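You operate a simulated robot arm through the tools that you are given. There is no shell and no other tool. Be economical: measure what you need, move in short steps, check, and stop when the job is done.

Carry out the task below with a simulated two-armed robot. There is one attempt and no reset: what you move stays moved.

## Task
Set heat, speed and air as the green job card says, then start the fans.
Fine: the air to about its number.

Only the result counts: the job must be done as asked and must still hold three seconds after the hand-in. Knocking over, shifting, dropping, spilling or breaking anything else fails it.

## Robot
Two 7-joint arms with fingered hands on one trunk, on a base that drives. Base frame: it is fixed to the floor where the robot stands at the start and does not move with it; the origin is under the middle of the robot, x ahead of it, y to its left, z up. Lengths are in mm, angles in rad, forces in N, time in s.
The left shoulder is at the start at [70, 171, 1427], the right one opposite. Places, roughly: green job card [1000, -1000, 1250]; low-high switch [500, -400, 1400]; panel fan button [600, -300, 1400]; panel heat button [600, -300, 1400]; panel heat dial [700, -200, 1400]; panel inch button [600, -400, 1400]; panel lamp button [600, -400, 1400]; panel reset button [600, -300, 1400]; panel speed dial [600, -300, 1400]; panel start button [700, -200, 1400]; panel stop button [500, -400, 1400]; red main switch [1200, 100, 1400]; red panel stop button [500, -400, 1500]; red tower air tap [800, -800, 800]; tower air knob [800, -700, 800]; tower ball lever [800, -800, 1000]. Payload 5 kg a hand.
Tool frame (each hand has its own): the origin (TCP) lies between the finger pads and is the grasp point; the fingertips stand 43 mm ahead of it; z points along the fingers, y is the line along which they close. The gripper opens to 144 mm. The gripper's body begins 50 mm behind the TCP. The gripper is a hand of 5 fingers: y runs from the thumb to the fingers, the wrist lies at [-21, -124, -221] in the tool frame.
Orientation is that of the tool frame in the base frame, as a unit quaternion [x, y, z, w]. With the fingers straight down and the wrist toward the robot, the tool's x, y and z point along [0, 1, 0], [1, 0, 0] and [0, 0, -1] of the base frame.

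## Interface
- The arms move only by the tool servo_tool. It takes "left_motion", "right_motion" or both (then of equal length, played together; a hand with none holds still); each is a list of rows, each a list of 6 numbers: the shift along the base's x, y, z in mm, then the turn, a rotation vector about the base's x, y, z in rad. In form: [[dx, dy, dz, ax, ay, az], ...]. A call has 1 to 12 rows; each row shifts and turns the commanded pose from where the row before left it. A row lasts 0.2 s, in which the tool goes at most 50 mm and 0.15 rad; a call with a longer step from one row to the next is refused whole. Where a pose cannot be reached the arm comes as near as it can. A force on the tool above 40 N (or 10 N above the force at the start of the call, whichever is more), or a blocked arm, ends the call early, and 0.2 s more pass. In this call time passes only in rows, and 0.2 s behind the last. It gives the time, the measured TCP pose, the force on the tool (base axes), the opening and the grip force at its end, in the units of the frame above (readings bear some noise), with the torque about the TCP (base axes, N m) and any sound that the robot's microphone picked up.
- Cameras (640 x 400 px; columns grow to the right, rows downward): "scene" is now at [130, -48.3, 1678.2]; the picture's right is [-0.52, -0.85, 0.00], its down [-0.35, 0.21, -0.91] and it looks along [0.78, -0.48, -0.41] (base axes); focal length 243 px, centre (320, 200). "left" rides on the left gripper at [-86, -109, -168] in its tool frame; the picture's right is [-0.80, -0.29, 0.53], its down [0.54, -0.73, 0.42] and it looks along [0.27, 0.63, 0.73] (tool axes); focal length 275 px, centre (320, 200). "right" rides on the right gripper at [86, -108, -168] in its tool frame; the picture's right is [-0.80, 0.28, -0.53], its down [-0.54, -0.73, 0.42] and it looks along [-0.27, 0.63, 0.73] (tool axes); focal length 275 px, centre (320, 200).
- grab_frame(camera): a new picture of that camera. No time passes.
- raise_lower(by): slides the trunk up (or, below 0, down) by that many mm; the arms and the scene camera ride with it, the base frame stays. It gives what a move gives, with no picture.
- base_move(legs): drives the robot by 1 to 6 legs, each [ahead, left, turn to the left] in mm, mm and rad, along the robot's own axes; the way and the turn of a leg run together, so that a leg with both is an arc; at most 1500 mm and 3.142 rad a leg. The arms and the cameras ride along, it lands a little off, and it stops where it bumps. It gives what a move gives.
- curl_fingers(index, middle, ring, little, thumb_bend, thumb_turn, hand): sets how far each is bent, from 0 (flat) to 1 (curled in); at 0.3 the hand is open as for a grip, at 0.7 the pads meet at the TCP. One left out holds its place. A second passes; each finger stops where it meets its share of the squeeze, and holds until it gets a number again. It is the only way to open and close the hand. It gives what a move gives, with no picture; readings hold the bend of each and the force on index, middle, ring, little, thumb and palm. thumb_turn goes from beside the hand (0) to across from the fingers (1), as for a grip.
- pan_tilt(pan, tilt): turns the head with the scene camera to pan (to the left, within 1.501 rad either way) and tilt (down, from -0.506 to 1.204), counted from straight ahead of the robot. It gives what a move gives.
- measure_at(camera, pixels): there is no depth. For up to 12 entries [column, row, z] of the newest picture of that camera ("zoom" is the newest enlarged one), the place [x, y] in the base frame at which the ray of that pixel passes the height z, good to about 3 mm. No time passes.
- close_up(camera, box): a new picture of the part [left, top, right, bottom] of that camera's present view, enlarged. No time passes.
- job_done(): hands the job in; it is judged then, once.

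Keep the steps short. Do not move on a guess: measure, check each grasp and each placing, and mend mistakes. In all there are 80 turns and 62 pictures (those below and enlarged ones count). Leave the grippers open and the arms clear of the work at the hand-in unless told otherwise, and finish with a single line.

The tools are called after ">>>" as a command line: name --argument value ..., lists and objects as JSON in quotes. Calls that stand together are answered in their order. servo_tool: Moves the arms, as the interface text tells. Its arguments: {"type":"object","properties":{"left_motion":{"type":"array","items":{"type":"array","items":{"type":"number"}}},"right_motion":{"type":"array","items":{"type":"array","items":{"type":"number"}}}},"required":[]} The other tools are called the same way: raise_lower (by) slides the trunk up or down; curl_fingers (index, middle, ring, little, thumb_bend, thumb_turn, hand) moves the fingers one by one; base_move (legs) drives the base; pan_tilt (pan, tilt) turns the head that bears the scene camera; grab_frame (camera) takes a picture; measure_at (camera, pixels) gives the place at which the rays of pixels pass given heights; close_up (camera, box) takes an enlarged picture of a part of a camera's view; job_done () hands the job in.

At the start:

```text
time: 0.0
left_ee_pos: [791.4, -75.5, 1660.2]
left_tcp_rot: [0.706, 0.708, 0.001, 0.0]
left_ft_force: [-0.2, 0.1, -0.4]
left_moment: [-0.02, -0.01, 0.0]
left_finger_gap: 143.7
left_grasp_force: 0.2
left_shape: jaw
left_bend: [0.3, 0.3, 0.3, 0.3, 0.3, 0.98]
left_finger forces: [0.0, 0.1, 0.0, 0.0, 0.1, 0.1]
right_ee_pos: [430.9, -584.2, 1615.4]
right_tcp_rot: [0.707, 0.707, 0.0, 0.0]
right_ft_force: [-0.1, 0.1, -0.1]
right_moment: [0.04, 0.0, -0.02]
right_finger_gap: 143.7
right_grasp_force: 0.1
right_shape: jaw
right_bend: [0.3, 0.3, 0.3, 0.3, 0.3, 0.98]
right_finger forces: [0.1, 0.0, 0.0, 0.1, 0.0, 0.0]
trunk travel left (down, up): [-525.0, 415.0]
robot x, y, heading: [1.9, 0.7, 0.001]
head pan, tilt: [-0.552, 0.422]
```

scene: 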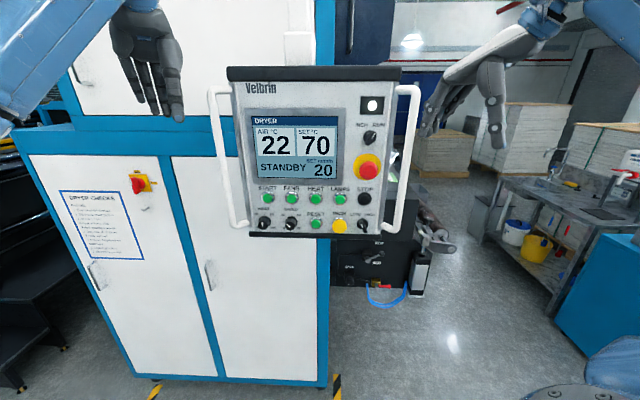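
right: 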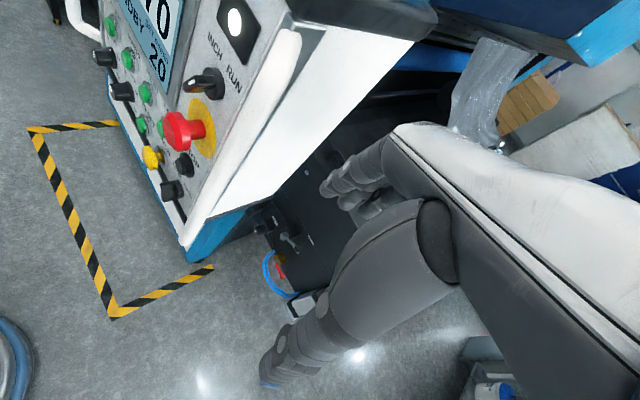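
left: 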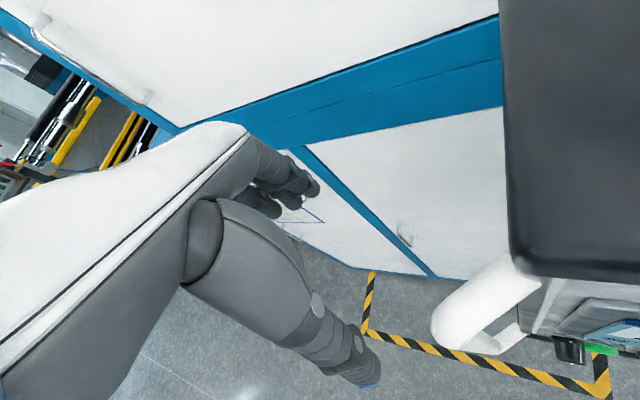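

I see the panel in the middle of the scene picture. I'll enlarge the panel and the area behind it before anything moves.

>>> close_up --camera "scene" --box '[230, 60, 420, 240]'

>>> close_up --camera "scene" --box '[330, 120, 480, 310]'

>>> close_up --camera "scene" --box '[40, 160, 170, 270]'

```text
2.22 times, centred on (325, 150) of scene
```

zoom: 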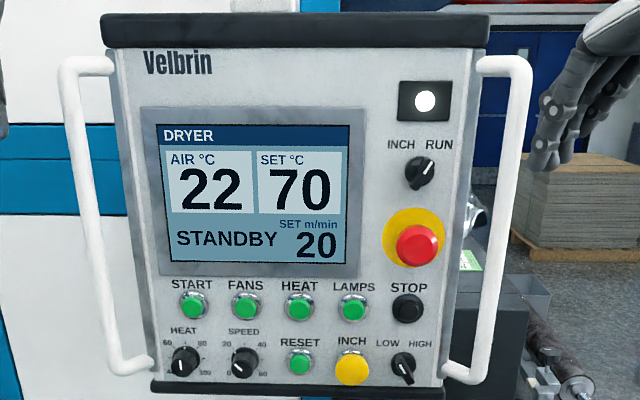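

```text
2.11 times, centred on (405, 215) of scene
```

zoom: 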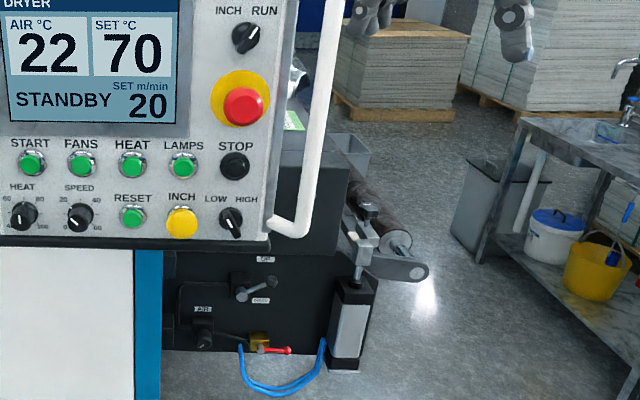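

```text
3.64 times, centred on (105, 215) of scene
```

zoom: 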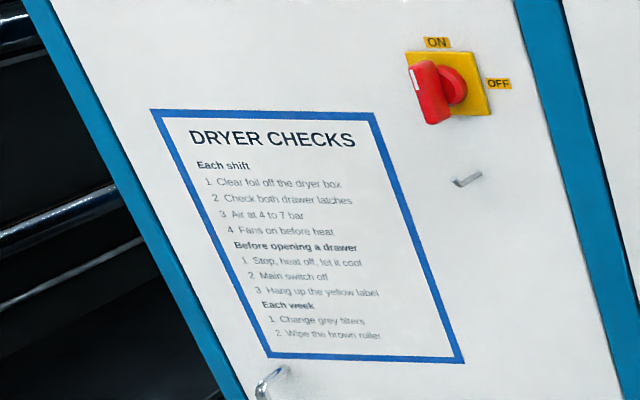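

The green card peeks out behind the panel's right handle, at about (392,180) in the scene. I'll turn the right hand clockwise and shift it right, away from the panel, so its camera can see the card.

>>> servo_tool --right_motion '[[0, -30, 0, 0, 0, -0.125], [0, -30, 0, 0, 0, -0.125], [0, -30, 0, 0, 0, -0.125], [0, -30, 0, 0, 0, -0.125]]'

>>> grab_frame --camera "right"

```text
time: 1.0
left_ee_pos: [789.7, -75.4, 1659.8]
left_tcp_rot: [0.706, 0.708, -0.001, 0.0]
left_ft_force: [-0.4, 0.6, -0.1]
left_moment: [0.04, -0.01, 0.0]
left_finger_gap: 143.7
left_grasp_force: 0.0
left_shape: jaw
left_bend: [0.3, 0.3, 0.3, 0.3, 0.3, 0.98]
left_finger forces: [0.0, 0.0, 0.0, 0.1, 0.1, 0.0]
right_ee_pos: [431.5, -705.0, 1615.9]
right_tcp_rot: [0.861, 0.509, 0.0, 0.0]
right_ft_force: [0.9, -0.3, -0.4]
right_moment: [0.04, 0.0, -0.01]
right_finger_gap: 143.4
right_grasp_force: 0.1
right_shape: jaw
right_bend: [0.3, 0.3, 0.3, 0.3, 0.3, 0.98]
right_finger forces: [0.0, 0.1, 0.0, 0.0, 0.0, 0.0]
trunk travel left (down, up): [-525.0, 415.0]
robot x, y, heading: [-1.3, -4.6, -0.001]
head pan, tilt: [-0.552, 0.422]
```

```text
55 pictures are left
```

right: 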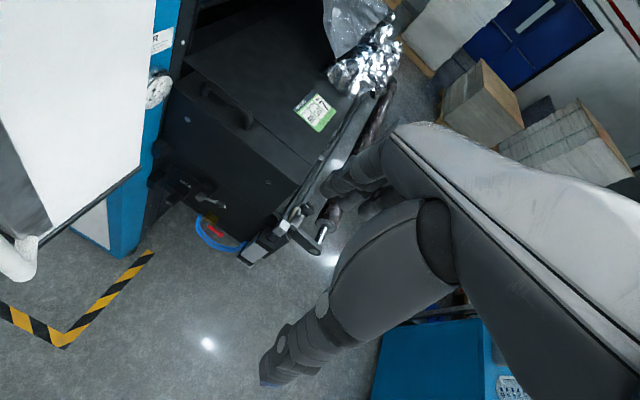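

The card is at (314,111). A gauge sits at (158,88) and the tower controls near (195,195). I'll enlarge all three.

>>> close_up --camera "right" --box '[290, 90, 340, 135]'

>>> close_up --camera "right" --box '[140, 20, 240, 110]'

>>> close_up --camera "right" --box '[140, 150, 260, 260]'

```text
8.89 times, centred on (315, 112) of right
```

zoom: 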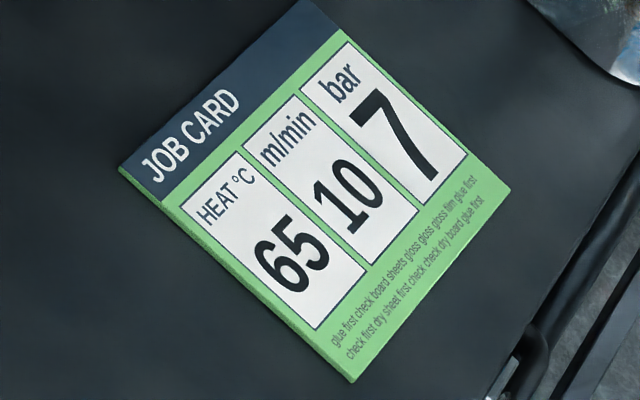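

```text
4.44 times, centred on (190, 65) of right
```

zoom: 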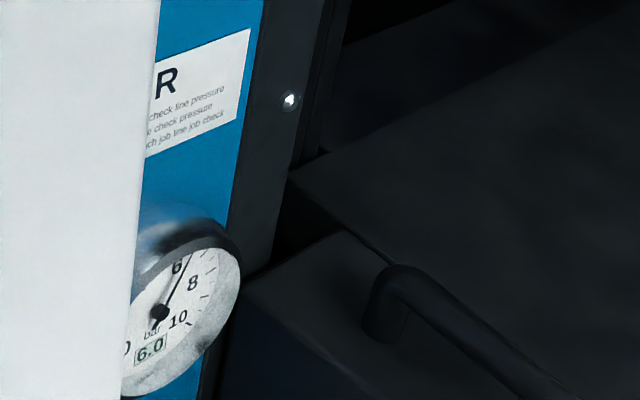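

```text
3.64 times, centred on (200, 205) of right
```

zoom: 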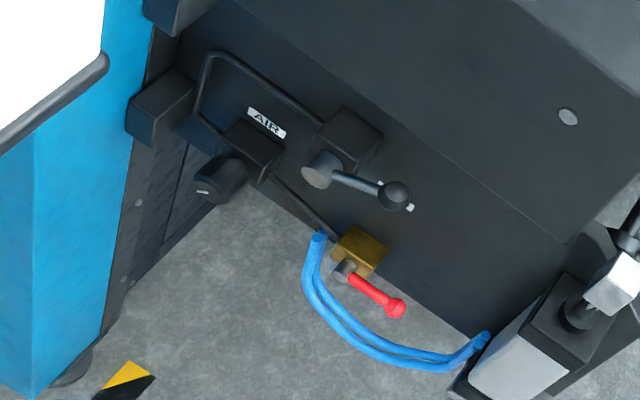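

Card: heat 65, speed 10, air 7 bar. The panel shows heat 70 and speed 20, and the gauge reads 6.0. I'll move the left hand away from the panel to the robot's left front for room, then look at the dials up close.

>>> servo_tool --left_motion '[[-27, 36, 0, 0, 0, 0], [-27, 36, 0, 0, 0, 0], [-27, 36, 0, 0, 0, 0], [-27, 36, 0, 0, 0, 0], [-27, 36, 0, 0, 0, 0], [-27, 36, 0, 0, 0, 0], [-27, 36, 0, 0, 0, 0], [-27, 36, 0, 0, 0, 0]]'

>>> close_up --camera "scene" --box '[250, 180, 390, 240]'

>>> measure_at --camera "zoom" --pixels '[[320, 200, 1400], [320, 200, 1300]]'

```text
time: 2.8
left_ee_pos: [570.1, 214.6, 1659.9]
left_tcp_rot: [0.707, 0.707, 0.0, 0.001]
left_ft_force: [-1.3, 0.5, -0.2]
left_moment: [-0.05, -0.02, -0.03]
left_finger_gap: 143.7
left_grasp_force: 0.0
left_shape: jaw
left_bend: [0.3, 0.3, 0.3, 0.3, 0.3, 0.98]
left_finger forces: [0.0, 0.0, 0.0, 0.0, 0.0, 0.1]
right_ee_pos: [429.1, -700.0, 1618.1]
right_tcp_rot: [0.86, 0.51, 0.0, 0.002]
right_ft_force: [-1.5, 0.6, 1.1]
right_moment: [-0.05, -0.07, -0.05]
right_finger_gap: 143.8
right_grasp_force: 0.0
right_shape: jaw
right_bend: [0.3, 0.3, 0.3, 0.3, 0.3, 0.98]
right_finger forces: [0.0, 0.1, 0.0, 0.0, 0.0, 0.1]
trunk travel left (down, up): [-525.0, 415.0]
robot x, y, heading: [-0.2, -5.0, -0.001]
head pan, tilt: [-0.552, 0.422]
```

```text
4.57 times, centred on (320, 210) of scene
```

zoom: 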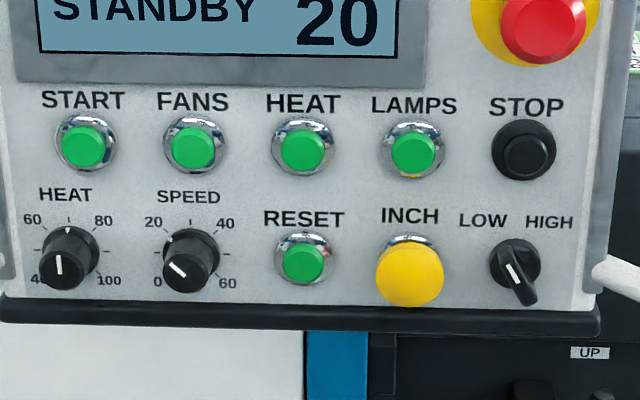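

```text
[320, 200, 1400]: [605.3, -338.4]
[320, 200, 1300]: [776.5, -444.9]
```

Heat points straight up (70) and speed upper left (20). Heat needs about 0.39 rad counter-clockwise and speed about 0.79. To find where the knobs are in 3D, I'll take their rays here, then again with the trunk 200 mm lower.

>>> measure_at --camera "zoom" --pixels '[[61, 265, 1400], [61, 265, 1300], [183, 268, 1400], [183, 268, 1300], [193, 147, 1400], [193, 147, 1300], [525, 155, 1400], [525, 155, 1300]]'

>>> raise_lower --by -200

>>> close_up --camera "scene" --box '[240, 60, 400, 160]'

```text
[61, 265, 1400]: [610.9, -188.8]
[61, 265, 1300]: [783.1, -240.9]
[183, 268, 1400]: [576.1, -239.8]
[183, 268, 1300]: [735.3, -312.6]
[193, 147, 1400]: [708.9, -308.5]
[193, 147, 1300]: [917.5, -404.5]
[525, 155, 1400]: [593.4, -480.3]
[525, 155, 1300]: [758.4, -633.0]
```

```text
time: 5.0
left_ee_pos: [572.3, 212.1, 1460.2]
left_tcp_rot: [0.707, 0.708, 0.0, 0.0]
left_ft_force: [0.3, 0.3, -0.8]
left_moment: [0.02, -0.02, -0.02]
left_finger_gap: 144.1
left_grasp_force: 0.0
left_shape: jaw
left_bend: [0.3, 0.3, 0.3, 0.3, 0.3, 0.98]
left_finger forces: [0.1, 0.0, 0.1, 0.0, 0.1, 0.0]
right_ee_pos: [434.1, -703.5, 1414.8]
right_tcp_rot: [0.86, 0.511, 0.0, 0.001]
right_ft_force: [-0.4, -0.2, -0.2]
right_moment: [0.0, 0.01, 0.02]
right_finger_gap: 143.9
right_grasp_force: 0.0
right_shape: jaw
right_bend: [0.3, 0.3, 0.3, 0.3, 0.3, 0.98]
right_finger forces: [0.1, 0.0, 0.0, 0.0, 0.1, 0.1]
trunk travel left (down, up): [-325.0, 615.0]
robot x, y, heading: [-5.3, -1.4, -0.004]
head pan, tilt: [-0.552, 0.422]
```

```text
4.00 times, centred on (320, 110) of scene
```

zoom: 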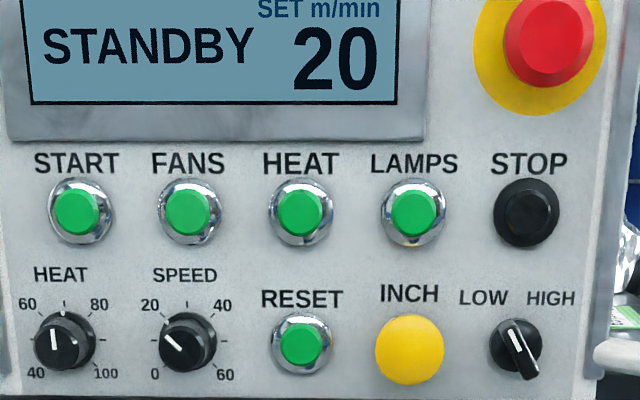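

Now the same features from the lower camera.

>>> measure_at --camera "zoom" --pixels '[[55, 345, 1400], [55, 345, 1350], [176, 346, 1400], [176, 346, 1350], [188, 212, 1400], [188, 212, 1350], [528, 214, 1400], [528, 214, 1350], [68, 340, 1400], [68, 340, 1350], [190, 340, 1400], [190, 340, 1350]]'

```text
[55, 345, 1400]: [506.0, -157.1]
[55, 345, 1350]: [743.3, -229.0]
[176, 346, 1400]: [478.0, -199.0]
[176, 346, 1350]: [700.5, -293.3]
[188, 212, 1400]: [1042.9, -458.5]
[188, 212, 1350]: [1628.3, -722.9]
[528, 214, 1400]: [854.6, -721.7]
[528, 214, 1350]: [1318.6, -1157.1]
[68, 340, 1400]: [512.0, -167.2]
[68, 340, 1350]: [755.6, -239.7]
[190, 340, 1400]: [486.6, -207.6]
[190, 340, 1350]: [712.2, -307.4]
```

Triangulated positions: heat knob face ≈ (671,-207,1365), speed knob ≈ (631,-264,1366), FANS button ≈ (636,-275,1435). The panel is nearly vertical and its inward normal is about (0.83,-0.555,0). The left hand should point at it horizontally, with fingers above and thumb below. The wrist would sit close to the shoulder, so I'll back the base up 150 mm first, then yaw the hand.

>>> base_move --legs '[[-150, 0, 0]]'

>>> servo_tool --left_motion '[[0, 0, 0, 0, 0, -0.147], [0, 0, 0, 0, 0, -0.147], [0, 0, 0, 0, 0, -0.147], [0, 0, 0, 0, 0, -0.147]]'

>>> servo_tool --left_motion '[[10, -10, -5, -0.0793, -0.1189, 0], [10, -10, -5, -0.0793, -0.1189, 0], [10, -10, -5, -0.0793, -0.1189, 0], [10, -10, -5, -0.0793, -0.1189, 0], [10, -10, -5, -0.0793, -0.1189, 0], [10, -10, -5, -0.0793, -0.1189, 0], [10, -10, -5, -0.0793, -0.1189, 0], [10, -10, -5, -0.0793, -0.1189, 0], [10, -10, -5, -0.0793, -0.1189, 0], [10, -10, -5, -0.0793, -0.1189, 0], [10, -10, -5, -0.0793, -0.1189, 0]]'

>>> grab_frame --camera "scene"

```text
time: 6.3
left_ee_pos: [426.6, 209.2, 1458.9]
left_tcp_rot: [0.709, 0.706, -0.001, -0.002]
left_ft_force: [0.6, -0.5, -0.1]
left_moment: [-0.02, 0.03, -0.01]
left_finger_gap: 144.0
left_grasp_force: 0.1
left_shape: jaw
left_bend: [0.3, 0.3, 0.3, 0.3, 0.3, 0.98]
left_finger forces: [0.0, 0.1, 0.0, 0.0, 0.0, 0.0]
right_ee_pos: [280.6, -705.9, 1414.5]
right_tcp_rot: [0.861, 0.508, -0.002, 0.0]
right_ft_force: [0.8, -0.3, -0.5]
right_moment: [0.01, 0.04, -0.03]
right_finger_gap: 144.1
right_grasp_force: 0.0
right_shape: jaw
right_bend: [0.3, 0.3, 0.3, 0.3, 0.3, 0.98]
right_finger forces: [0.1, 0.0, 0.0, 0.1, 0.0, 0.0]
trunk travel left (down, up): [-325.0, 615.0]
robot x, y, heading: [-149.1, -2.2, -0.006]
head pan, tilt: [-0.552, 0.422]
```

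```text
time: 7.3
left_ee_pos: [425.4, 209.3, 1459.2]
left_tcp_rot: [0.883, 0.469, -0.001, 0.0]
left_ft_force: [0.1, -0.8, -0.5]
left_moment: [0.01, 0.04, -0.01]
left_finger_gap: 143.7
left_grasp_force: 0.0
left_shape: jaw
left_bend: [0.3, 0.3, 0.3, 0.3, 0.3, 0.98]
left_finger forces: [0.0, 0.1, 0.0, 0.0, 0.1, 0.0]
right_ee_pos: [280.2, -705.9, 1415.4]
right_tcp_rot: [0.862, 0.508, -0.001, -0.001]
right_ft_force: [0.6, 0.5, 0.1]
right_moment: [-0.01, 0.08, 0.0]
right_finger_gap: 143.7
right_grasp_force: 0.0
right_shape: jaw
right_bend: [0.3, 0.3, 0.3, 0.3, 0.3, 0.98]
right_finger forces: [0.0, 0.1, 0.0, 0.0, 0.0, 0.0]
trunk travel left (down, up): [-325.0, 615.0]
robot x, y, heading: [-156.8, 1.1, -0.008]
head pan, tilt: [-0.552, 0.422]
```

```text
time: 9.8
left_ee_pos: [534.1, 100.0, 1406.0]
left_tcp_rot: [0.623, 0.333, 0.336, 0.622]
left_ft_force: [0.6, -0.2, -0.5]
left_moment: [0.01, 0.02, -0.01]
left_finger_gap: 143.9
left_grasp_force: 0.0
left_shape: jaw
left_bend: [0.3, 0.3, 0.3, 0.3, 0.3, 0.98]
left_finger forces: [0.1, 0.0, 0.0, 0.1, 0.0, 0.0]
right_ee_pos: [280.2, -707.4, 1414.9]
right_tcp_rot: [0.861, 0.508, 0.0, -0.002]
right_ft_force: [0.3, 0.1, 0.1]
right_moment: [0.05, 0.03, 0.01]
right_finger_gap: 143.8
right_grasp_force: 0.1
right_shape: jaw
right_bend: [0.3, 0.3, 0.3, 0.3, 0.3, 0.98]
right_finger forces: [0.0, 0.0, 0.0, 0.1, 0.0, 0.0]
trunk travel left (down, up): [-325.0, 615.0]
robot x, y, heading: [-147.8, 0.4, -0.004]
head pan, tilt: [-0.552, 0.422]
```

```text
49 pictures are left
```

scene: 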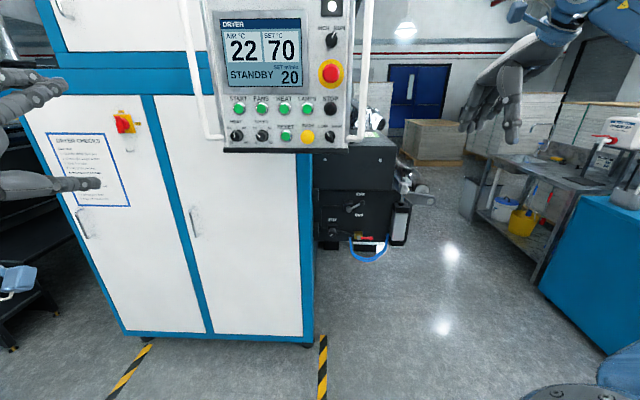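

The hand now points at the panel with fingers above and thumb below. I'll pre-close index and middle, fold ring and little away, and look at the shape in the left camera.

>>> curl_fingers --hand "left" --index 0.52 --middle 0.52 --ring 0.52 --little 1 --thumb_bend 0.52 --thumb_turn 1

>>> grab_frame --camera "left"

>>> close_up --camera "scene" --box '[0, 40, 130, 220]'

```text
time: 10.8
left_ee_pos: [533.7, 98.8, 1404.7]
left_tcp_rot: [0.625, 0.332, 0.334, 0.623]
left_ft_force: [-0.2, -0.6, 0.2]
left_moment: [0.01, -0.02, 0.03]
left_finger_gap: 72.1
left_grasp_force: 0.1
left_shape: fingers
left_bend: [0.52, 0.52, 0.52, 1.0, 0.52, 1.0]
left_finger forces: [0.0, 0.0, 0.1, 0.0, 0.0, 0.0]
right_ee_pos: [276.7, -705.7, 1415.7]
right_tcp_rot: [0.861, 0.508, -0.001, -0.001]
right_ft_force: [0.2, 0.3, 0.4]
right_moment: [0.05, -0.02, 0.01]
right_finger_gap: 143.5
right_grasp_force: 0.0
right_shape: jaw
right_bend: [0.3, 0.3, 0.3, 0.3, 0.3, 0.98]
right_finger forces: [0.1, 0.0, 0.0, 0.0, 0.1, 0.0]
trunk travel left (down, up): [-325.0, 615.0]
robot x, y, heading: [-147.3, 0.6, -0.006]
head pan, tilt: [-0.552, 0.422]
```

```text
48 pictures are left
```

left: 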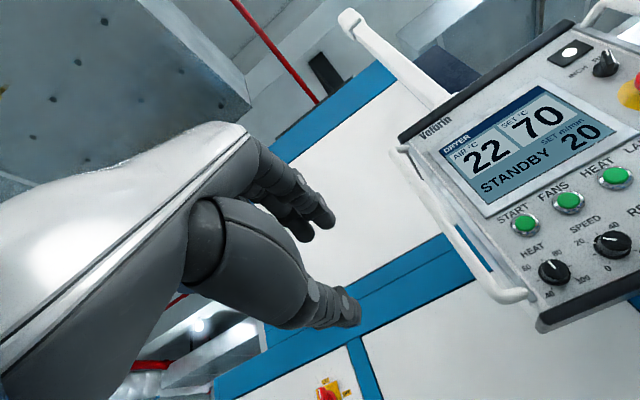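

```text
2.22 times, centred on (65, 130) of scene
```

zoom: 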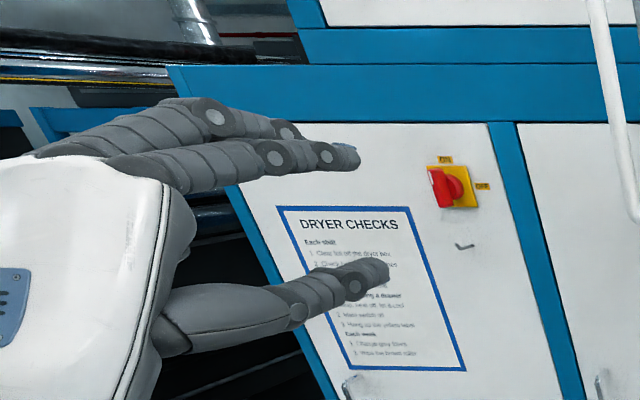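

The gap is 72 mm at bend 0.52. I'll narrow it a little and go to a standoff 150 mm in front of the heat knob.

>>> curl_fingers --hand "left" --index 0.57 --middle 0.57 --ring 0.57 --thumb_bend 0.57

>>> servo_tool --left_motion '[[2, -37, -6.5, 0, 0, 0], [2, -37, -6.5, 0, 0, 0], [2, -37, -6.5, 0, 0, 0], [2, -37, -6.5, 0, 0, 0], [2, -37, -6.5, 0, 0, 0], [2, -37, -6.5, 0, 0, 0], [17, -11, 0, 0, 0, 0], [17, -11, 0, 0, 0, 0]]'

>>> grab_frame --camera "left"

>>> grab_frame --camera "scene"

```text
time: 11.8
left_ee_pos: [531.8, 99.0, 1404.6]
left_tcp_rot: [0.624, 0.333, 0.335, 0.622]
left_ft_force: [1.0, -1.0, 0.6]
left_moment: [0.03, 0.03, -0.02]
left_finger_gap: 57.1
left_grasp_force: 0.1
left_shape: fingers
left_bend: [0.56, 0.56, 0.56, 1.0, 0.56, 1.0]
left_finger forces: [0.0, 0.0, 0.0, 0.1, 0.0, 0.0]
right_ee_pos: [279.4, -706.0, 1416.0]
right_tcp_rot: [0.861, 0.508, 0.0, -0.001]
right_ft_force: [0.0, 0.0, 0.3]
right_moment: [-0.02, 0.0, 0.03]
right_finger_gap: 143.4
right_grasp_force: 0.0
right_shape: jaw
right_bend: [0.3, 0.3, 0.3, 0.3, 0.3, 0.98]
right_finger forces: [0.1, 0.0, 0.1, 0.1, 0.1, 0.0]
trunk travel left (down, up): [-325.0, 615.0]
robot x, y, heading: [-149.8, 3.0, -0.008]
head pan, tilt: [-0.552, 0.422]
```

```text
time: 13.6
left_ee_pos: [580.7, -146.9, 1364.9]
left_tcp_rot: [0.624, 0.333, 0.336, 0.622]
left_ft_force: [-0.2, 0.3, -1.6]
left_moment: [-0.02, 0.01, -0.03]
left_finger_gap: 57.1
left_grasp_force: 0.1
left_shape: fingers
left_bend: [0.56, 0.56, 0.56, 1.0, 0.56, 1.0]
left_finger forces: [0.1, 0.1, 0.1, 0.0, 0.1, 0.0]
right_ee_pos: [279.2, -707.5, 1413.6]
right_tcp_rot: [0.861, 0.509, 0.0, 0.0]
right_ft_force: [0.1, -0.1, -0.6]
right_moment: [0.01, 0.05, 0.0]
right_finger_gap: 143.5
right_grasp_force: 0.2
right_shape: jaw
right_bend: [0.3, 0.3, 0.3, 0.3, 0.3, 0.98]
right_finger forces: [0.1, 0.0, 0.1, 0.0, 0.0, 0.1]
trunk travel left (down, up): [-325.0, 615.0]
robot x, y, heading: [-147.6, 3.7, -0.002]
head pan, tilt: [-0.552, 0.422]
```

```text
46 pictures are left
```

left: 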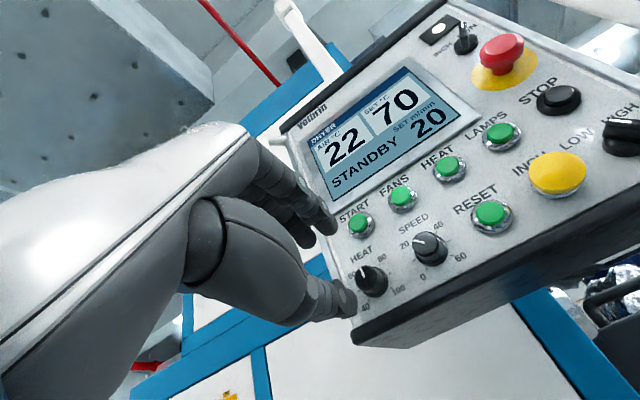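

```text
45 pictures are left
```

scene: 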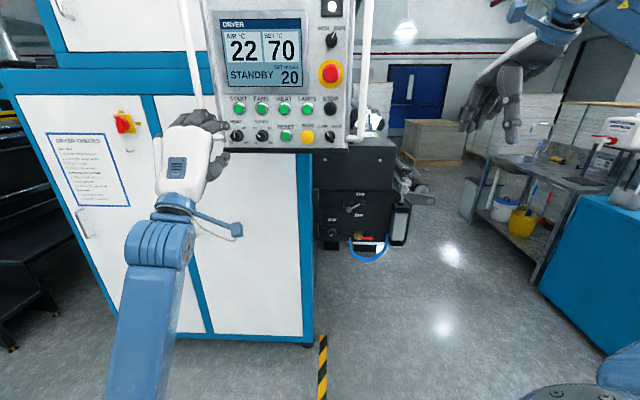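

The knob face lies 108 mm straight ahead of the TCP and is well centred. I'll advance 55 mm, so the tips stop just before the face, and check.

>>> servo_tool --left_motion '[[15.3, -10.2, 0, 0, 0, 0], [15.3, -10.2, 0, 0, 0, 0], [15.3, -10.2, 0, 0, 0, 0]]'

>>> grab_frame --camera "left"

>>> close_up --camera "scene" --box '[170, 80, 310, 200]'

```text
time: 14.3
left_ee_pos: [626.9, -176.1, 1364.8]
left_tcp_rot: [0.624, 0.333, 0.335, 0.622]
left_ft_force: [0.8, -0.2, -0.3]
left_moment: [0.0, -0.04, 0.03]
left_finger_gap: 57.3
left_grasp_force: 0.0
left_shape: fingers
left_bend: [0.56, 0.56, 0.56, 1.0, 0.56, 1.0]
left_finger forces: [0.1, 0.0, 0.0, 0.1, 0.1, 0.0]
right_ee_pos: [279.3, -706.3, 1414.1]
right_tcp_rot: [0.861, 0.508, -0.001, -0.001]
right_ft_force: [-0.4, -0.2, -0.5]
right_moment: [0.03, 0.02, 0.03]
right_finger_gap: 144.0
right_grasp_force: 0.0
right_shape: jaw
right_bend: [0.3, 0.3, 0.3, 0.3, 0.3, 0.98]
right_finger forces: [0.0, 0.1, 0.0, 0.0, 0.0, 0.1]
trunk travel left (down, up): [-325.0, 615.0]
robot x, y, heading: [-146.7, 2.1, -0.009]
head pan, tilt: [-0.552, 0.422]
```

```text
44 pictures are left
```

left: 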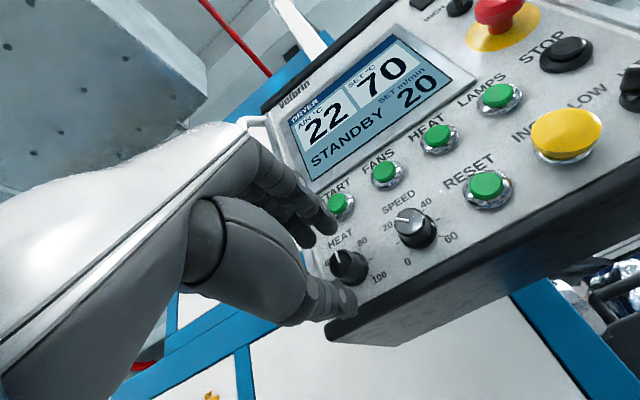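

```text
3.33 times, centred on (240, 140) of scene
```

zoom: 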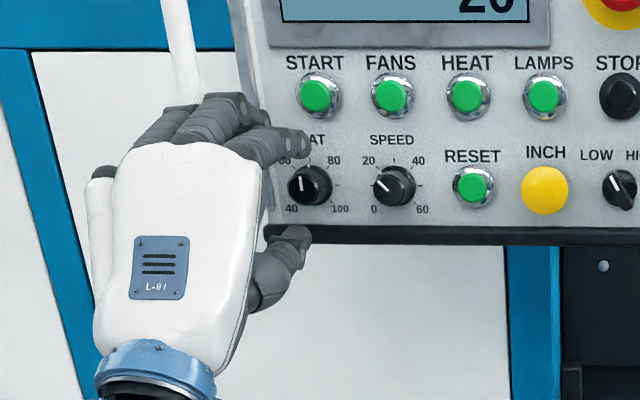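

The knob sits between the index tip (333,232) and thumb tip (345,300). I'll narrow the gap to about 50 mm and advance 25 mm in small rows, so the tips surround the knob without touching the panel.

>>> curl_fingers --hand "left" --index 0.59 --middle 0.59 --ring 0.59 --thumb_bend 0.58

>>> servo_tool --left_motion '[[4.2, -2.8, 1, 0, 0, 0], [4.2, -2.8, 1, 0, 0, 0], [4.2, -2.8, 0, 0, 0, 0], [4.2, -2.8, 0, 0, 0, 0], [4.2, -2.8, 0, 0, 0, 0]]'

>>> close_up --camera "left" --box '[260, 170, 440, 340]'

>>> close_up --camera "scene" --box '[200, 80, 280, 170]'

```text
time: 15.3
left_ee_pos: [627.2, -175.6, 1364.7]
left_tcp_rot: [0.624, 0.333, 0.335, 0.622]
left_ft_force: [0.2, -0.2, -0.4]
left_moment: [0.0, 0.02, -0.03]
left_finger_gap: 50.2
left_grasp_force: 0.1
left_shape: fingers
left_bend: [0.59, 0.59, 0.59, 1.0, 0.57, 1.0]
left_finger forces: [0.0, 0.0, 0.1, 0.0, 0.0, 0.0]
right_ee_pos: [278.3, -706.8, 1415.2]
right_tcp_rot: [0.861, 0.508, -0.001, 0.0]
right_ft_force: [-0.4, 0.1, -0.6]
right_moment: [0.05, -0.03, 0.0]
right_finger_gap: 143.8
right_grasp_force: 0.1
right_shape: jaw
right_bend: [0.3, 0.3, 0.3, 0.3, 0.3, 0.98]
right_finger forces: [0.0, 0.0, 0.0, 0.0, 0.0, 0.0]
trunk travel left (down, up): [-325.0, 615.0]
robot x, y, heading: [-154.2, 4.7, -0.006]
head pan, tilt: [-0.552, 0.422]
```

```text
time: 16.6
left_ee_pos: [642.7, -187.1, 1371.9]
left_tcp_rot: [0.623, 0.331, 0.336, 0.624]
left_ft_force: [-26.6, 16.0, -3.3]
left_moment: [0.8, 1.23, -0.15]
left_finger_gap: 53.8
left_grasp_force: 15.5
left_shape: fingers
left_bend: [0.59, 0.59, 0.59, 1.0, 0.56, 1.0]
left_finger forces: [0.0, 0.0, 0.0, 0.0, 30.3, 0.0]
right_ee_pos: [274.1, -702.1, 1417.9]
right_tcp_rot: [0.861, 0.509, 0.001, 0.002]
right_ft_force: [0.1, -0.3, -0.1]
right_moment: [-0.02, -0.03, -0.02]
right_finger_gap: 143.4
right_grasp_force: 0.0
right_shape: jaw
right_bend: [0.3, 0.3, 0.3, 0.3, 0.3, 0.98]
right_finger forces: [0.0, 0.2, 0.1, 0.0, 0.0, 0.1]
trunk travel left (down, up): [-325.0, 615.0]
robot x, y, heading: [-150.0, 1.4, -0.007]
head pan, tilt: [-0.552, 0.422]
```

```text
2.35 times, centred on (350, 255) of left
```

zoom: 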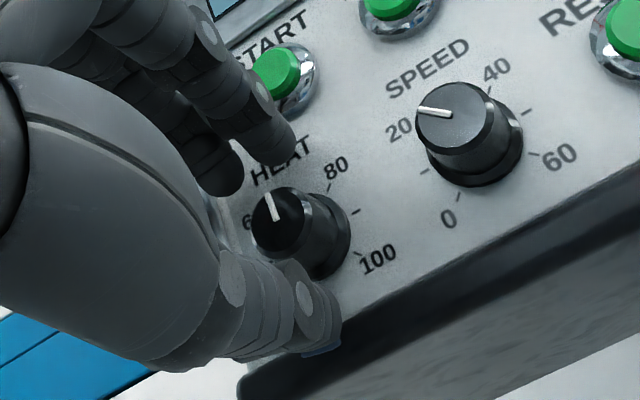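

```text
4.44 times, centred on (240, 125) of scene
```

zoom: 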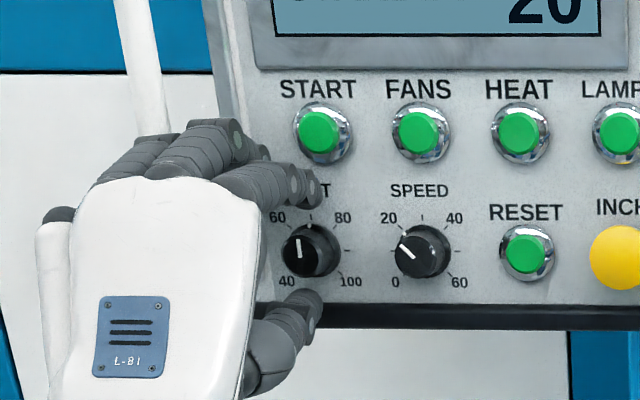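

The thumb met the panel's lower rim (30 N), so I must not grip vertically. I'll back off, fold middle and ring so index and thumb pinch alone, and roll the hand 60° clockwise so the thumb comes from lower left, clear of the rim.

>>> servo_tool --left_motion '[[-15, 10, 0, 0, 0, 0], [-15, 10, 0, 0, 0, 0], [-15, 10, 0, 0, 0, 0]]'

>>> curl_fingers --hand "left" --middle 1 --ring 1 --little 1

>>> servo_tool --left_motion '[[0, 0, 0, 0.109, -0.0727, 0], [0, 0, 0, 0.109, -0.0727, 0], [0, 0, 0, 0.109, -0.0727, 0], [0, 0, 0, 0.109, -0.0727, 0], [0, 0, 0, 0.109, -0.0727, 0], [0, 0, 0, 0.109, -0.0727, 0], [0, 0, 0, 0.109, -0.0727, 0], [0, 0, 0, 0.109, -0.0727, 0]]'

>>> grab_frame --camera "left"

>>> close_up --camera "scene" --box '[170, 60, 310, 200]'

```text
time: 17.4
left_ee_pos: [601.8, -161.3, 1369.0]
left_tcp_rot: [0.624, 0.333, 0.335, 0.622]
left_ft_force: [0.1, -1.5, -0.5]
left_moment: [0.03, 0.02, -0.02]
left_finger_gap: 50.1
left_grasp_force: 0.1
left_shape: fingers
left_bend: [0.59, 0.59, 0.59, 1.0, 0.57, 1.0]
left_finger forces: [0.0, 0.0, 0.0, 0.0, 0.0, 0.1]
right_ee_pos: [277.8, -705.8, 1414.6]
right_tcp_rot: [0.861, 0.508, 0.0, 0.0]
right_ft_force: [0.6, -0.3, 0.5]
right_moment: [0.02, 0.02, 0.03]
right_finger_gap: 143.7
right_grasp_force: 0.0
right_shape: jaw
right_bend: [0.3, 0.3, 0.3, 0.3, 0.3, 0.98]
right_finger forces: [0.1, 0.0, 0.0, 0.1, 0.1, 0.0]
trunk travel left (down, up): [-325.0, 615.0]
robot x, y, heading: [-149.6, 2.4, -0.007]
head pan, tilt: [-0.552, 0.422]
```

```text
time: 18.4
left_ee_pos: [600.5, -160.8, 1367.9]
left_tcp_rot: [0.624, 0.333, 0.335, 0.623]
left_ft_force: [-0.3, -0.7, -0.3]
left_moment: [0.01, 0.02, 0.01]
left_finger_gap: 49.8
left_grasp_force: 0.1
left_shape: fingers
left_bend: [0.59, 1.0, 1.0, 1.0, 0.57, 1.0]
left_finger forces: [0.0, 0.1, 0.1, 0.1, 0.1, 0.0]
right_ee_pos: [278.8, -707.1, 1416.0]
right_tcp_rot: [0.861, 0.508, 0.0, 0.001]
right_ft_force: [0.7, -0.3, -0.9]
right_moment: [-0.01, 0.02, 0.02]
right_finger_gap: 143.6
right_grasp_force: 0.1
right_shape: jaw
right_bend: [0.3, 0.3, 0.3, 0.3, 0.3, 0.98]
right_finger forces: [0.1, 0.1, 0.1, 0.0, 0.1, 0.0]
trunk travel left (down, up): [-325.0, 615.0]
robot x, y, heading: [-148.2, 0.8, -0.003]
head pan, tilt: [-0.552, 0.422]
```

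```text
time: 20.1
left_ee_pos: [600.3, -160.1, 1367.2]
left_tcp_rot: [0.707, -0.025, 0.602, 0.371]
left_ft_force: [0.3, -0.4, -1.0]
left_moment: [-0.02, -0.04, 0.02]
left_finger_gap: 50.2
left_grasp_force: 0.1
left_shape: fingers
left_bend: [0.59, 1.0, 1.0, 1.0, 0.57, 1.0]
left_finger forces: [0.0, 0.0, 0.0, 0.1, 0.0, 0.0]
right_ee_pos: [278.1, -705.8, 1415.1]
right_tcp_rot: [0.861, 0.509, -0.001, 0.0]
right_ft_force: [-0.6, 0.3, -0.9]
right_moment: [0.02, -0.03, -0.03]
right_finger_gap: 143.8
right_grasp_force: 0.0
right_shape: jaw
right_bend: [0.3, 0.3, 0.3, 0.3, 0.3, 0.98]
right_finger forces: [0.1, 0.0, 0.1, 0.0, 0.1, 0.1]
trunk travel left (down, up): [-325.0, 615.0]
robot x, y, heading: [-149.0, 0.5, -0.008]
head pan, tilt: [-0.552, 0.422]
```

```text
40 pictures are left
```

left: 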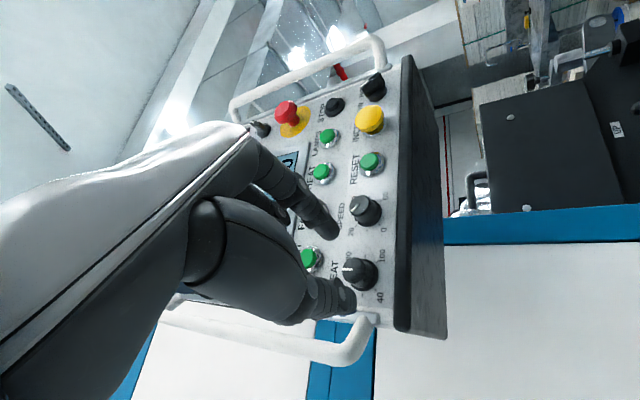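

```text
2.86 times, centred on (240, 130) of scene
```

zoom: 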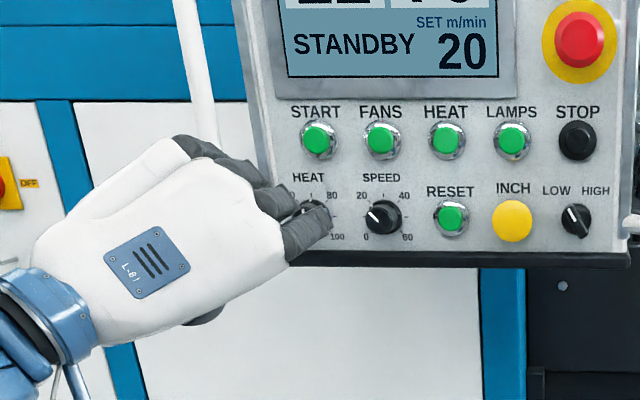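

Now the index comes from upper right and the thumb from lower left, inside the handle at (360,335). I'll advance 32 mm and check clearances.

>>> servo_tool --left_motion '[[8.9, -5.9, -0.5, 0, 0, 0], [8.9, -5.9, -0.5, 0, 0, 0], [8.9, -5.9, -0.5, 0, 0, 0]]'

>>> close_up --camera "left" --box '[220, 160, 440, 380]'

```text
time: 20.9
left_ee_pos: [629.7, -177.7, 1364.5]
left_tcp_rot: [0.708, -0.025, 0.601, 0.37]
left_ft_force: [0.7, -0.4, -0.1]
left_moment: [0.0, 0.03, 0.02]
left_finger_gap: 50.1
left_grasp_force: 0.1
left_shape: fingers
left_bend: [0.59, 1.0, 1.0, 1.0, 0.57, 1.0]
left_finger forces: [0.0, 0.1, 0.1, 0.0, 0.0, 0.0]
right_ee_pos: [278.9, -706.5, 1415.0]
right_tcp_rot: [0.861, 0.508, -0.001, 0.0]
right_ft_force: [0.4, 0.1, 0.2]
right_moment: [0.02, 0.03, -0.03]
right_finger_gap: 143.6
right_grasp_force: 0.1
right_shape: jaw
right_bend: [0.3, 0.3, 0.3, 0.3, 0.3, 0.98]
right_finger forces: [0.1, 0.0, 0.0, 0.1, 0.0, 0.0]
trunk travel left (down, up): [-325.0, 615.0]
robot x, y, heading: [-151.7, 0.8, -0.005]
head pan, tilt: [-0.552, 0.422]
```

```text
1.82 times, centred on (330, 270) of left
```

zoom: 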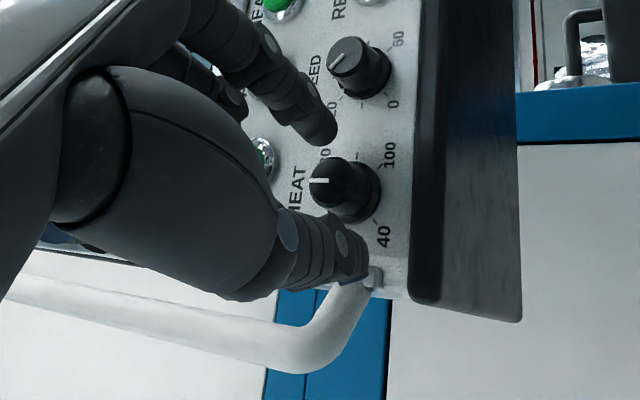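

The thumb is close to the handle foot at zoom (375,280), so I'll draw the thumb in slightly before the last 22 mm.

>>> curl_fingers --hand "left" --thumb_bend 0.6

>>> servo_tool --left_motion '[[4.6, -3.1, 0, 0, 0, 0], [4.6, -3.1, 0, 0, 0, 0], [4.6, -3.1, 0, 0, 0, 0], [4.6, -3.1, 0, 0, 0, 0]]'

>>> close_up --camera "left" --box '[220, 160, 440, 380]'

```text
time: 21.9
left_ee_pos: [628.4, -178.3, 1365.1]
left_tcp_rot: [0.707, -0.025, 0.601, 0.372]
left_ft_force: [0.8, 0.7, -0.7]
left_moment: [0.02, 0.01, -0.03]
left_finger_gap: 44.8
left_grasp_force: 0.0
left_shape: fingers
left_bend: [0.59, 1.0, 1.0, 1.0, 0.6, 1.0]
left_finger forces: [0.0, 0.1, 0.1, 0.0, 0.1, 0.0]
right_ee_pos: [278.9, -706.2, 1415.6]
right_tcp_rot: [0.861, 0.508, 0.0, 0.0]
right_ft_force: [0.0, -0.2, -0.4]
right_moment: [-0.03, 0.03, 0.01]
right_finger_gap: 143.5
right_grasp_force: 0.1
right_shape: jaw
right_bend: [0.3, 0.3, 0.3, 0.3, 0.3, 0.98]
right_finger forces: [0.1, 0.0, 0.1, 0.0, 0.0, 0.1]
trunk travel left (down, up): [-325.0, 615.0]
robot x, y, heading: [-152.3, 3.2, -0.004]
head pan, tilt: [-0.552, 0.422]
```

```text
time: 22.9
left_ee_pos: [645.2, -188.8, 1366.7]
left_tcp_rot: [0.707, -0.025, 0.602, 0.371]
left_ft_force: [-2.3, 0.7, -0.5]
left_moment: [-0.01, 0.01, -0.11]
left_finger_gap: 43.6
left_grasp_force: 1.3
left_shape: fingers
left_bend: [0.59, 1.0, 1.0, 1.0, 0.6, 1.0]
left_finger forces: [2.2, 0.0, 0.1, 0.1, 0.2, 0.1]
right_ee_pos: [277.7, -705.8, 1414.9]
right_tcp_rot: [0.862, 0.508, 0.0, 0.0]
right_ft_force: [0.3, 1.0, 0.4]
right_moment: [0.0, -0.01, -0.03]
right_finger_gap: 143.6
right_grasp_force: 0.1
right_shape: jaw
right_bend: [0.3, 0.3, 0.3, 0.3, 0.3, 0.98]
right_finger forces: [0.0, 0.1, 0.0, 0.0, 0.1, 0.0]
trunk travel left (down, up): [-325.0, 615.0]
robot x, y, heading: [-150.8, 0.7, -0.004]
head pan, tilt: [-0.552, 0.422]
```

```text
1.82 times, centred on (330, 270) of left
```

zoom: 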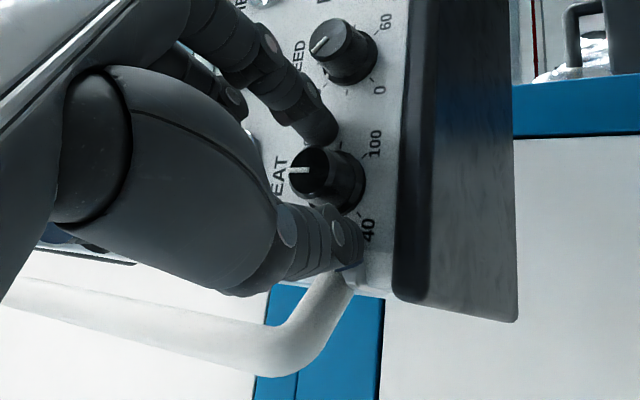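

The tips now overlap the knob, with the index touching lightly. I'll close index and thumb on it.

>>> curl_fingers --hand "left" --index 0.66 --thumb_bend 0.72

>>> close_up --camera "left" --box '[220, 160, 440, 380]'

```text
time: 23.9
left_ee_pos: [645.9, -187.9, 1365.4]
left_tcp_rot: [0.707, -0.024, 0.601, 0.372]
left_ft_force: [-1.2, 3.8, -1.3]
left_moment: [-0.02, 0.02, -0.08]
left_finger_gap: 30.4
left_grasp_force: 9.3
left_shape: fingers
left_bend: [0.62, 1.0, 1.0, 1.0, 0.67, 1.0]
left_finger forces: [9.9, 0.0, 0.0, 0.1, 8.4, 0.0]
right_ee_pos: [279.4, -705.0, 1414.4]
right_tcp_rot: [0.862, 0.507, 0.0, -0.001]
right_ft_force: [1.3, -0.3, 0.5]
right_moment: [0.0, 0.01, 0.0]
right_finger_gap: 143.8
right_grasp_force: 0.1
right_shape: jaw
right_bend: [0.3, 0.3, 0.3, 0.3, 0.3, 0.98]
right_finger forces: [0.0, 0.0, 0.0, 0.1, 0.0, 0.0]
trunk travel left (down, up): [-325.0, 615.0]
robot x, y, heading: [-148.3, 2.9, -0.003]
head pan, tilt: [-0.552, 0.422]
```

```text
1.82 times, centred on (330, 270) of left
```

zoom: 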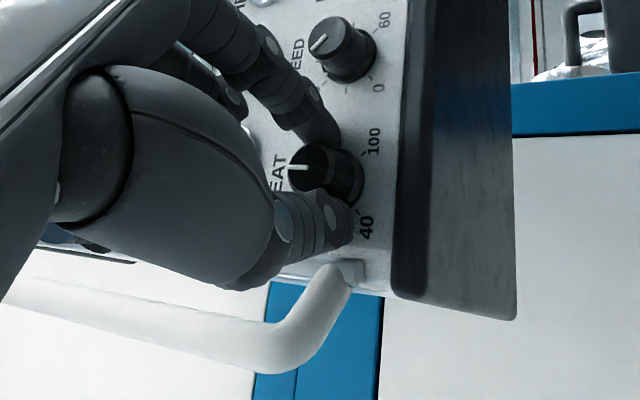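

The grip holds: 30 mm gap with about 9 N on each side. I'll turn 0.39 rad counter-clockwise and read the display.

>>> servo_tool --left_motion '[[0, 0, 0, -0.0816, 0.0544, 0], [0, 0, 0, -0.0816, 0.0544, 0], [0, 0, 0, -0.0816, 0.0544, 0], [0, 0, 0, -0.0816, 0.0544, 0]]'

>>> close_up --camera "scene" --box '[190, 10, 350, 160]'

```text
time: 24.9
left_ee_pos: [647.4, -189.1, 1365.3]
left_tcp_rot: [0.698, 0.114, 0.518, 0.481]
left_ft_force: [-7.1, 5.2, -8.4]
left_moment: [0.26, 0.18, -0.16]
left_finger_gap: 30.0
left_grasp_force: 11.5
left_shape: fingers
left_bend: [0.62, 1.0, 1.0, 1.0, 0.67, 1.0]
left_finger forces: [11.1, 0.0, 0.1, 0.0, 12.4, 0.0]
right_ee_pos: [278.3, -706.4, 1414.0]
right_tcp_rot: [0.861, 0.508, 0.0, 0.0]
right_ft_force: [-0.2, -0.8, 0.5]
right_moment: [0.0, 0.02, 0.01]
right_finger_gap: 143.5
right_grasp_force: 0.1
right_shape: jaw
right_bend: [0.3, 0.3, 0.3, 0.3, 0.3, 0.98]
right_finger forces: [0.0, 0.0, 0.0, 0.1, 0.0, 0.0]
trunk travel left (down, up): [-325.0, 615.0]
robot x, y, heading: [-151.2, 0.3, -0.003]
head pan, tilt: [-0.552, 0.422]
```

```text
2.67 times, centred on (270, 85) of scene
```

zoom: 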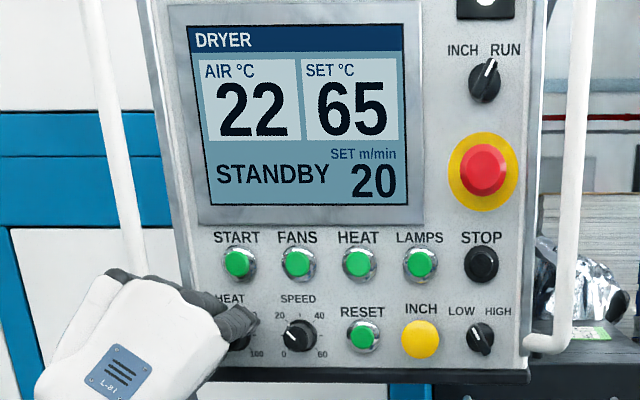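

Set heat now reads 65. I'll open the pinch gently and back straight out.

>>> curl_fingers --hand "left" --index 0.59 --thumb_bend 0.61

>>> servo_tool --left_motion '[[-8.3, 5.55, 0, 0, 0, 0], [-8.3, 5.55, 0, 0, 0, 0], [-16.6, 11.1, 0, 0, 0, 0], [-16.6, 11.1, 0, 0, 0, 0], [0, 0, 0, 0.108, -0.072, 0], [0, 0, 0, 0.108, -0.072, 0], [0, 0, 0, 0.108, -0.072, 0], [0, 0, 0, 0.108, -0.072, 0], [0, 0, 0, 0.108, -0.072, 0]]'

>>> close_up --camera "scene" --box '[190, 10, 350, 160]'

```text
time: 25.9
left_ee_pos: [645.4, -190.0, 1366.8]
left_tcp_rot: [0.698, 0.114, 0.518, 0.481]
left_ft_force: [-4.0, 3.8, 1.6]
left_moment: [-0.08, -0.1, -0.11]
left_finger_gap: 41.3
left_grasp_force: 2.9
left_shape: fingers
left_bend: [0.59, 1.0, 1.0, 1.0, 0.61, 1.0]
left_finger forces: [4.9, 0.1, 0.0, 0.0, 0.1, 0.0]
right_ee_pos: [277.5, -705.3, 1415.8]
right_tcp_rot: [0.861, 0.509, 0.0, -0.001]
right_ft_force: [0.7, 0.9, 0.0]
right_moment: [-0.01, 0.02, 0.01]
right_finger_gap: 143.9
right_grasp_force: 0.0
right_shape: jaw
right_bend: [0.3, 0.3, 0.3, 0.3, 0.3, 0.98]
right_finger forces: [0.0, 0.1, 0.0, 0.0, 0.0, 0.0]
trunk travel left (down, up): [-325.0, 615.0]
robot x, y, heading: [-150.1, 2.2, -0.002]
head pan, tilt: [-0.552, 0.422]
```

```text
time: 27.9
left_ee_pos: [595.5, -157.1, 1367.4]
left_tcp_rot: [0.698, -0.116, 0.645, 0.29]
left_ft_force: [-0.2, -0.6, -0.3]
left_moment: [-0.03, -0.03, 0.05]
left_finger_gap: 41.9
left_grasp_force: 0.1
left_shape: fingers
left_bend: [0.59, 1.0, 1.0, 1.0, 0.61, 1.0]
left_finger forces: [0.0, 0.0, 0.1, 0.0, 0.0, 0.0]
right_ee_pos: [277.8, -707.0, 1415.0]
right_tcp_rot: [0.861, 0.509, 0.0, 0.0]
right_ft_force: [-0.2, -0.1, 0.0]
right_moment: [0.02, -0.06, -0.02]
right_finger_gap: 143.3
right_grasp_force: 0.1
right_shape: jaw
right_bend: [0.3, 0.3, 0.3, 0.3, 0.3, 0.98]
right_finger forces: [0.1, 0.0, 0.0, 0.0, 0.0, 0.0]
trunk travel left (down, up): [-325.0, 615.0]
robot x, y, heading: [-153.1, 1.0, -0.005]
head pan, tilt: [-0.552, 0.422]
```

```text
2.67 times, centred on (270, 85) of scene
```

zoom: 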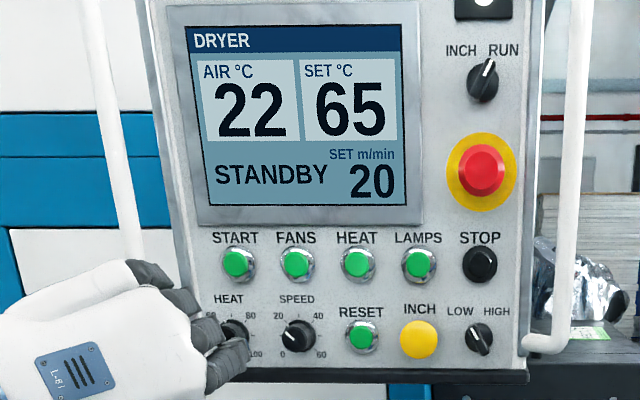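

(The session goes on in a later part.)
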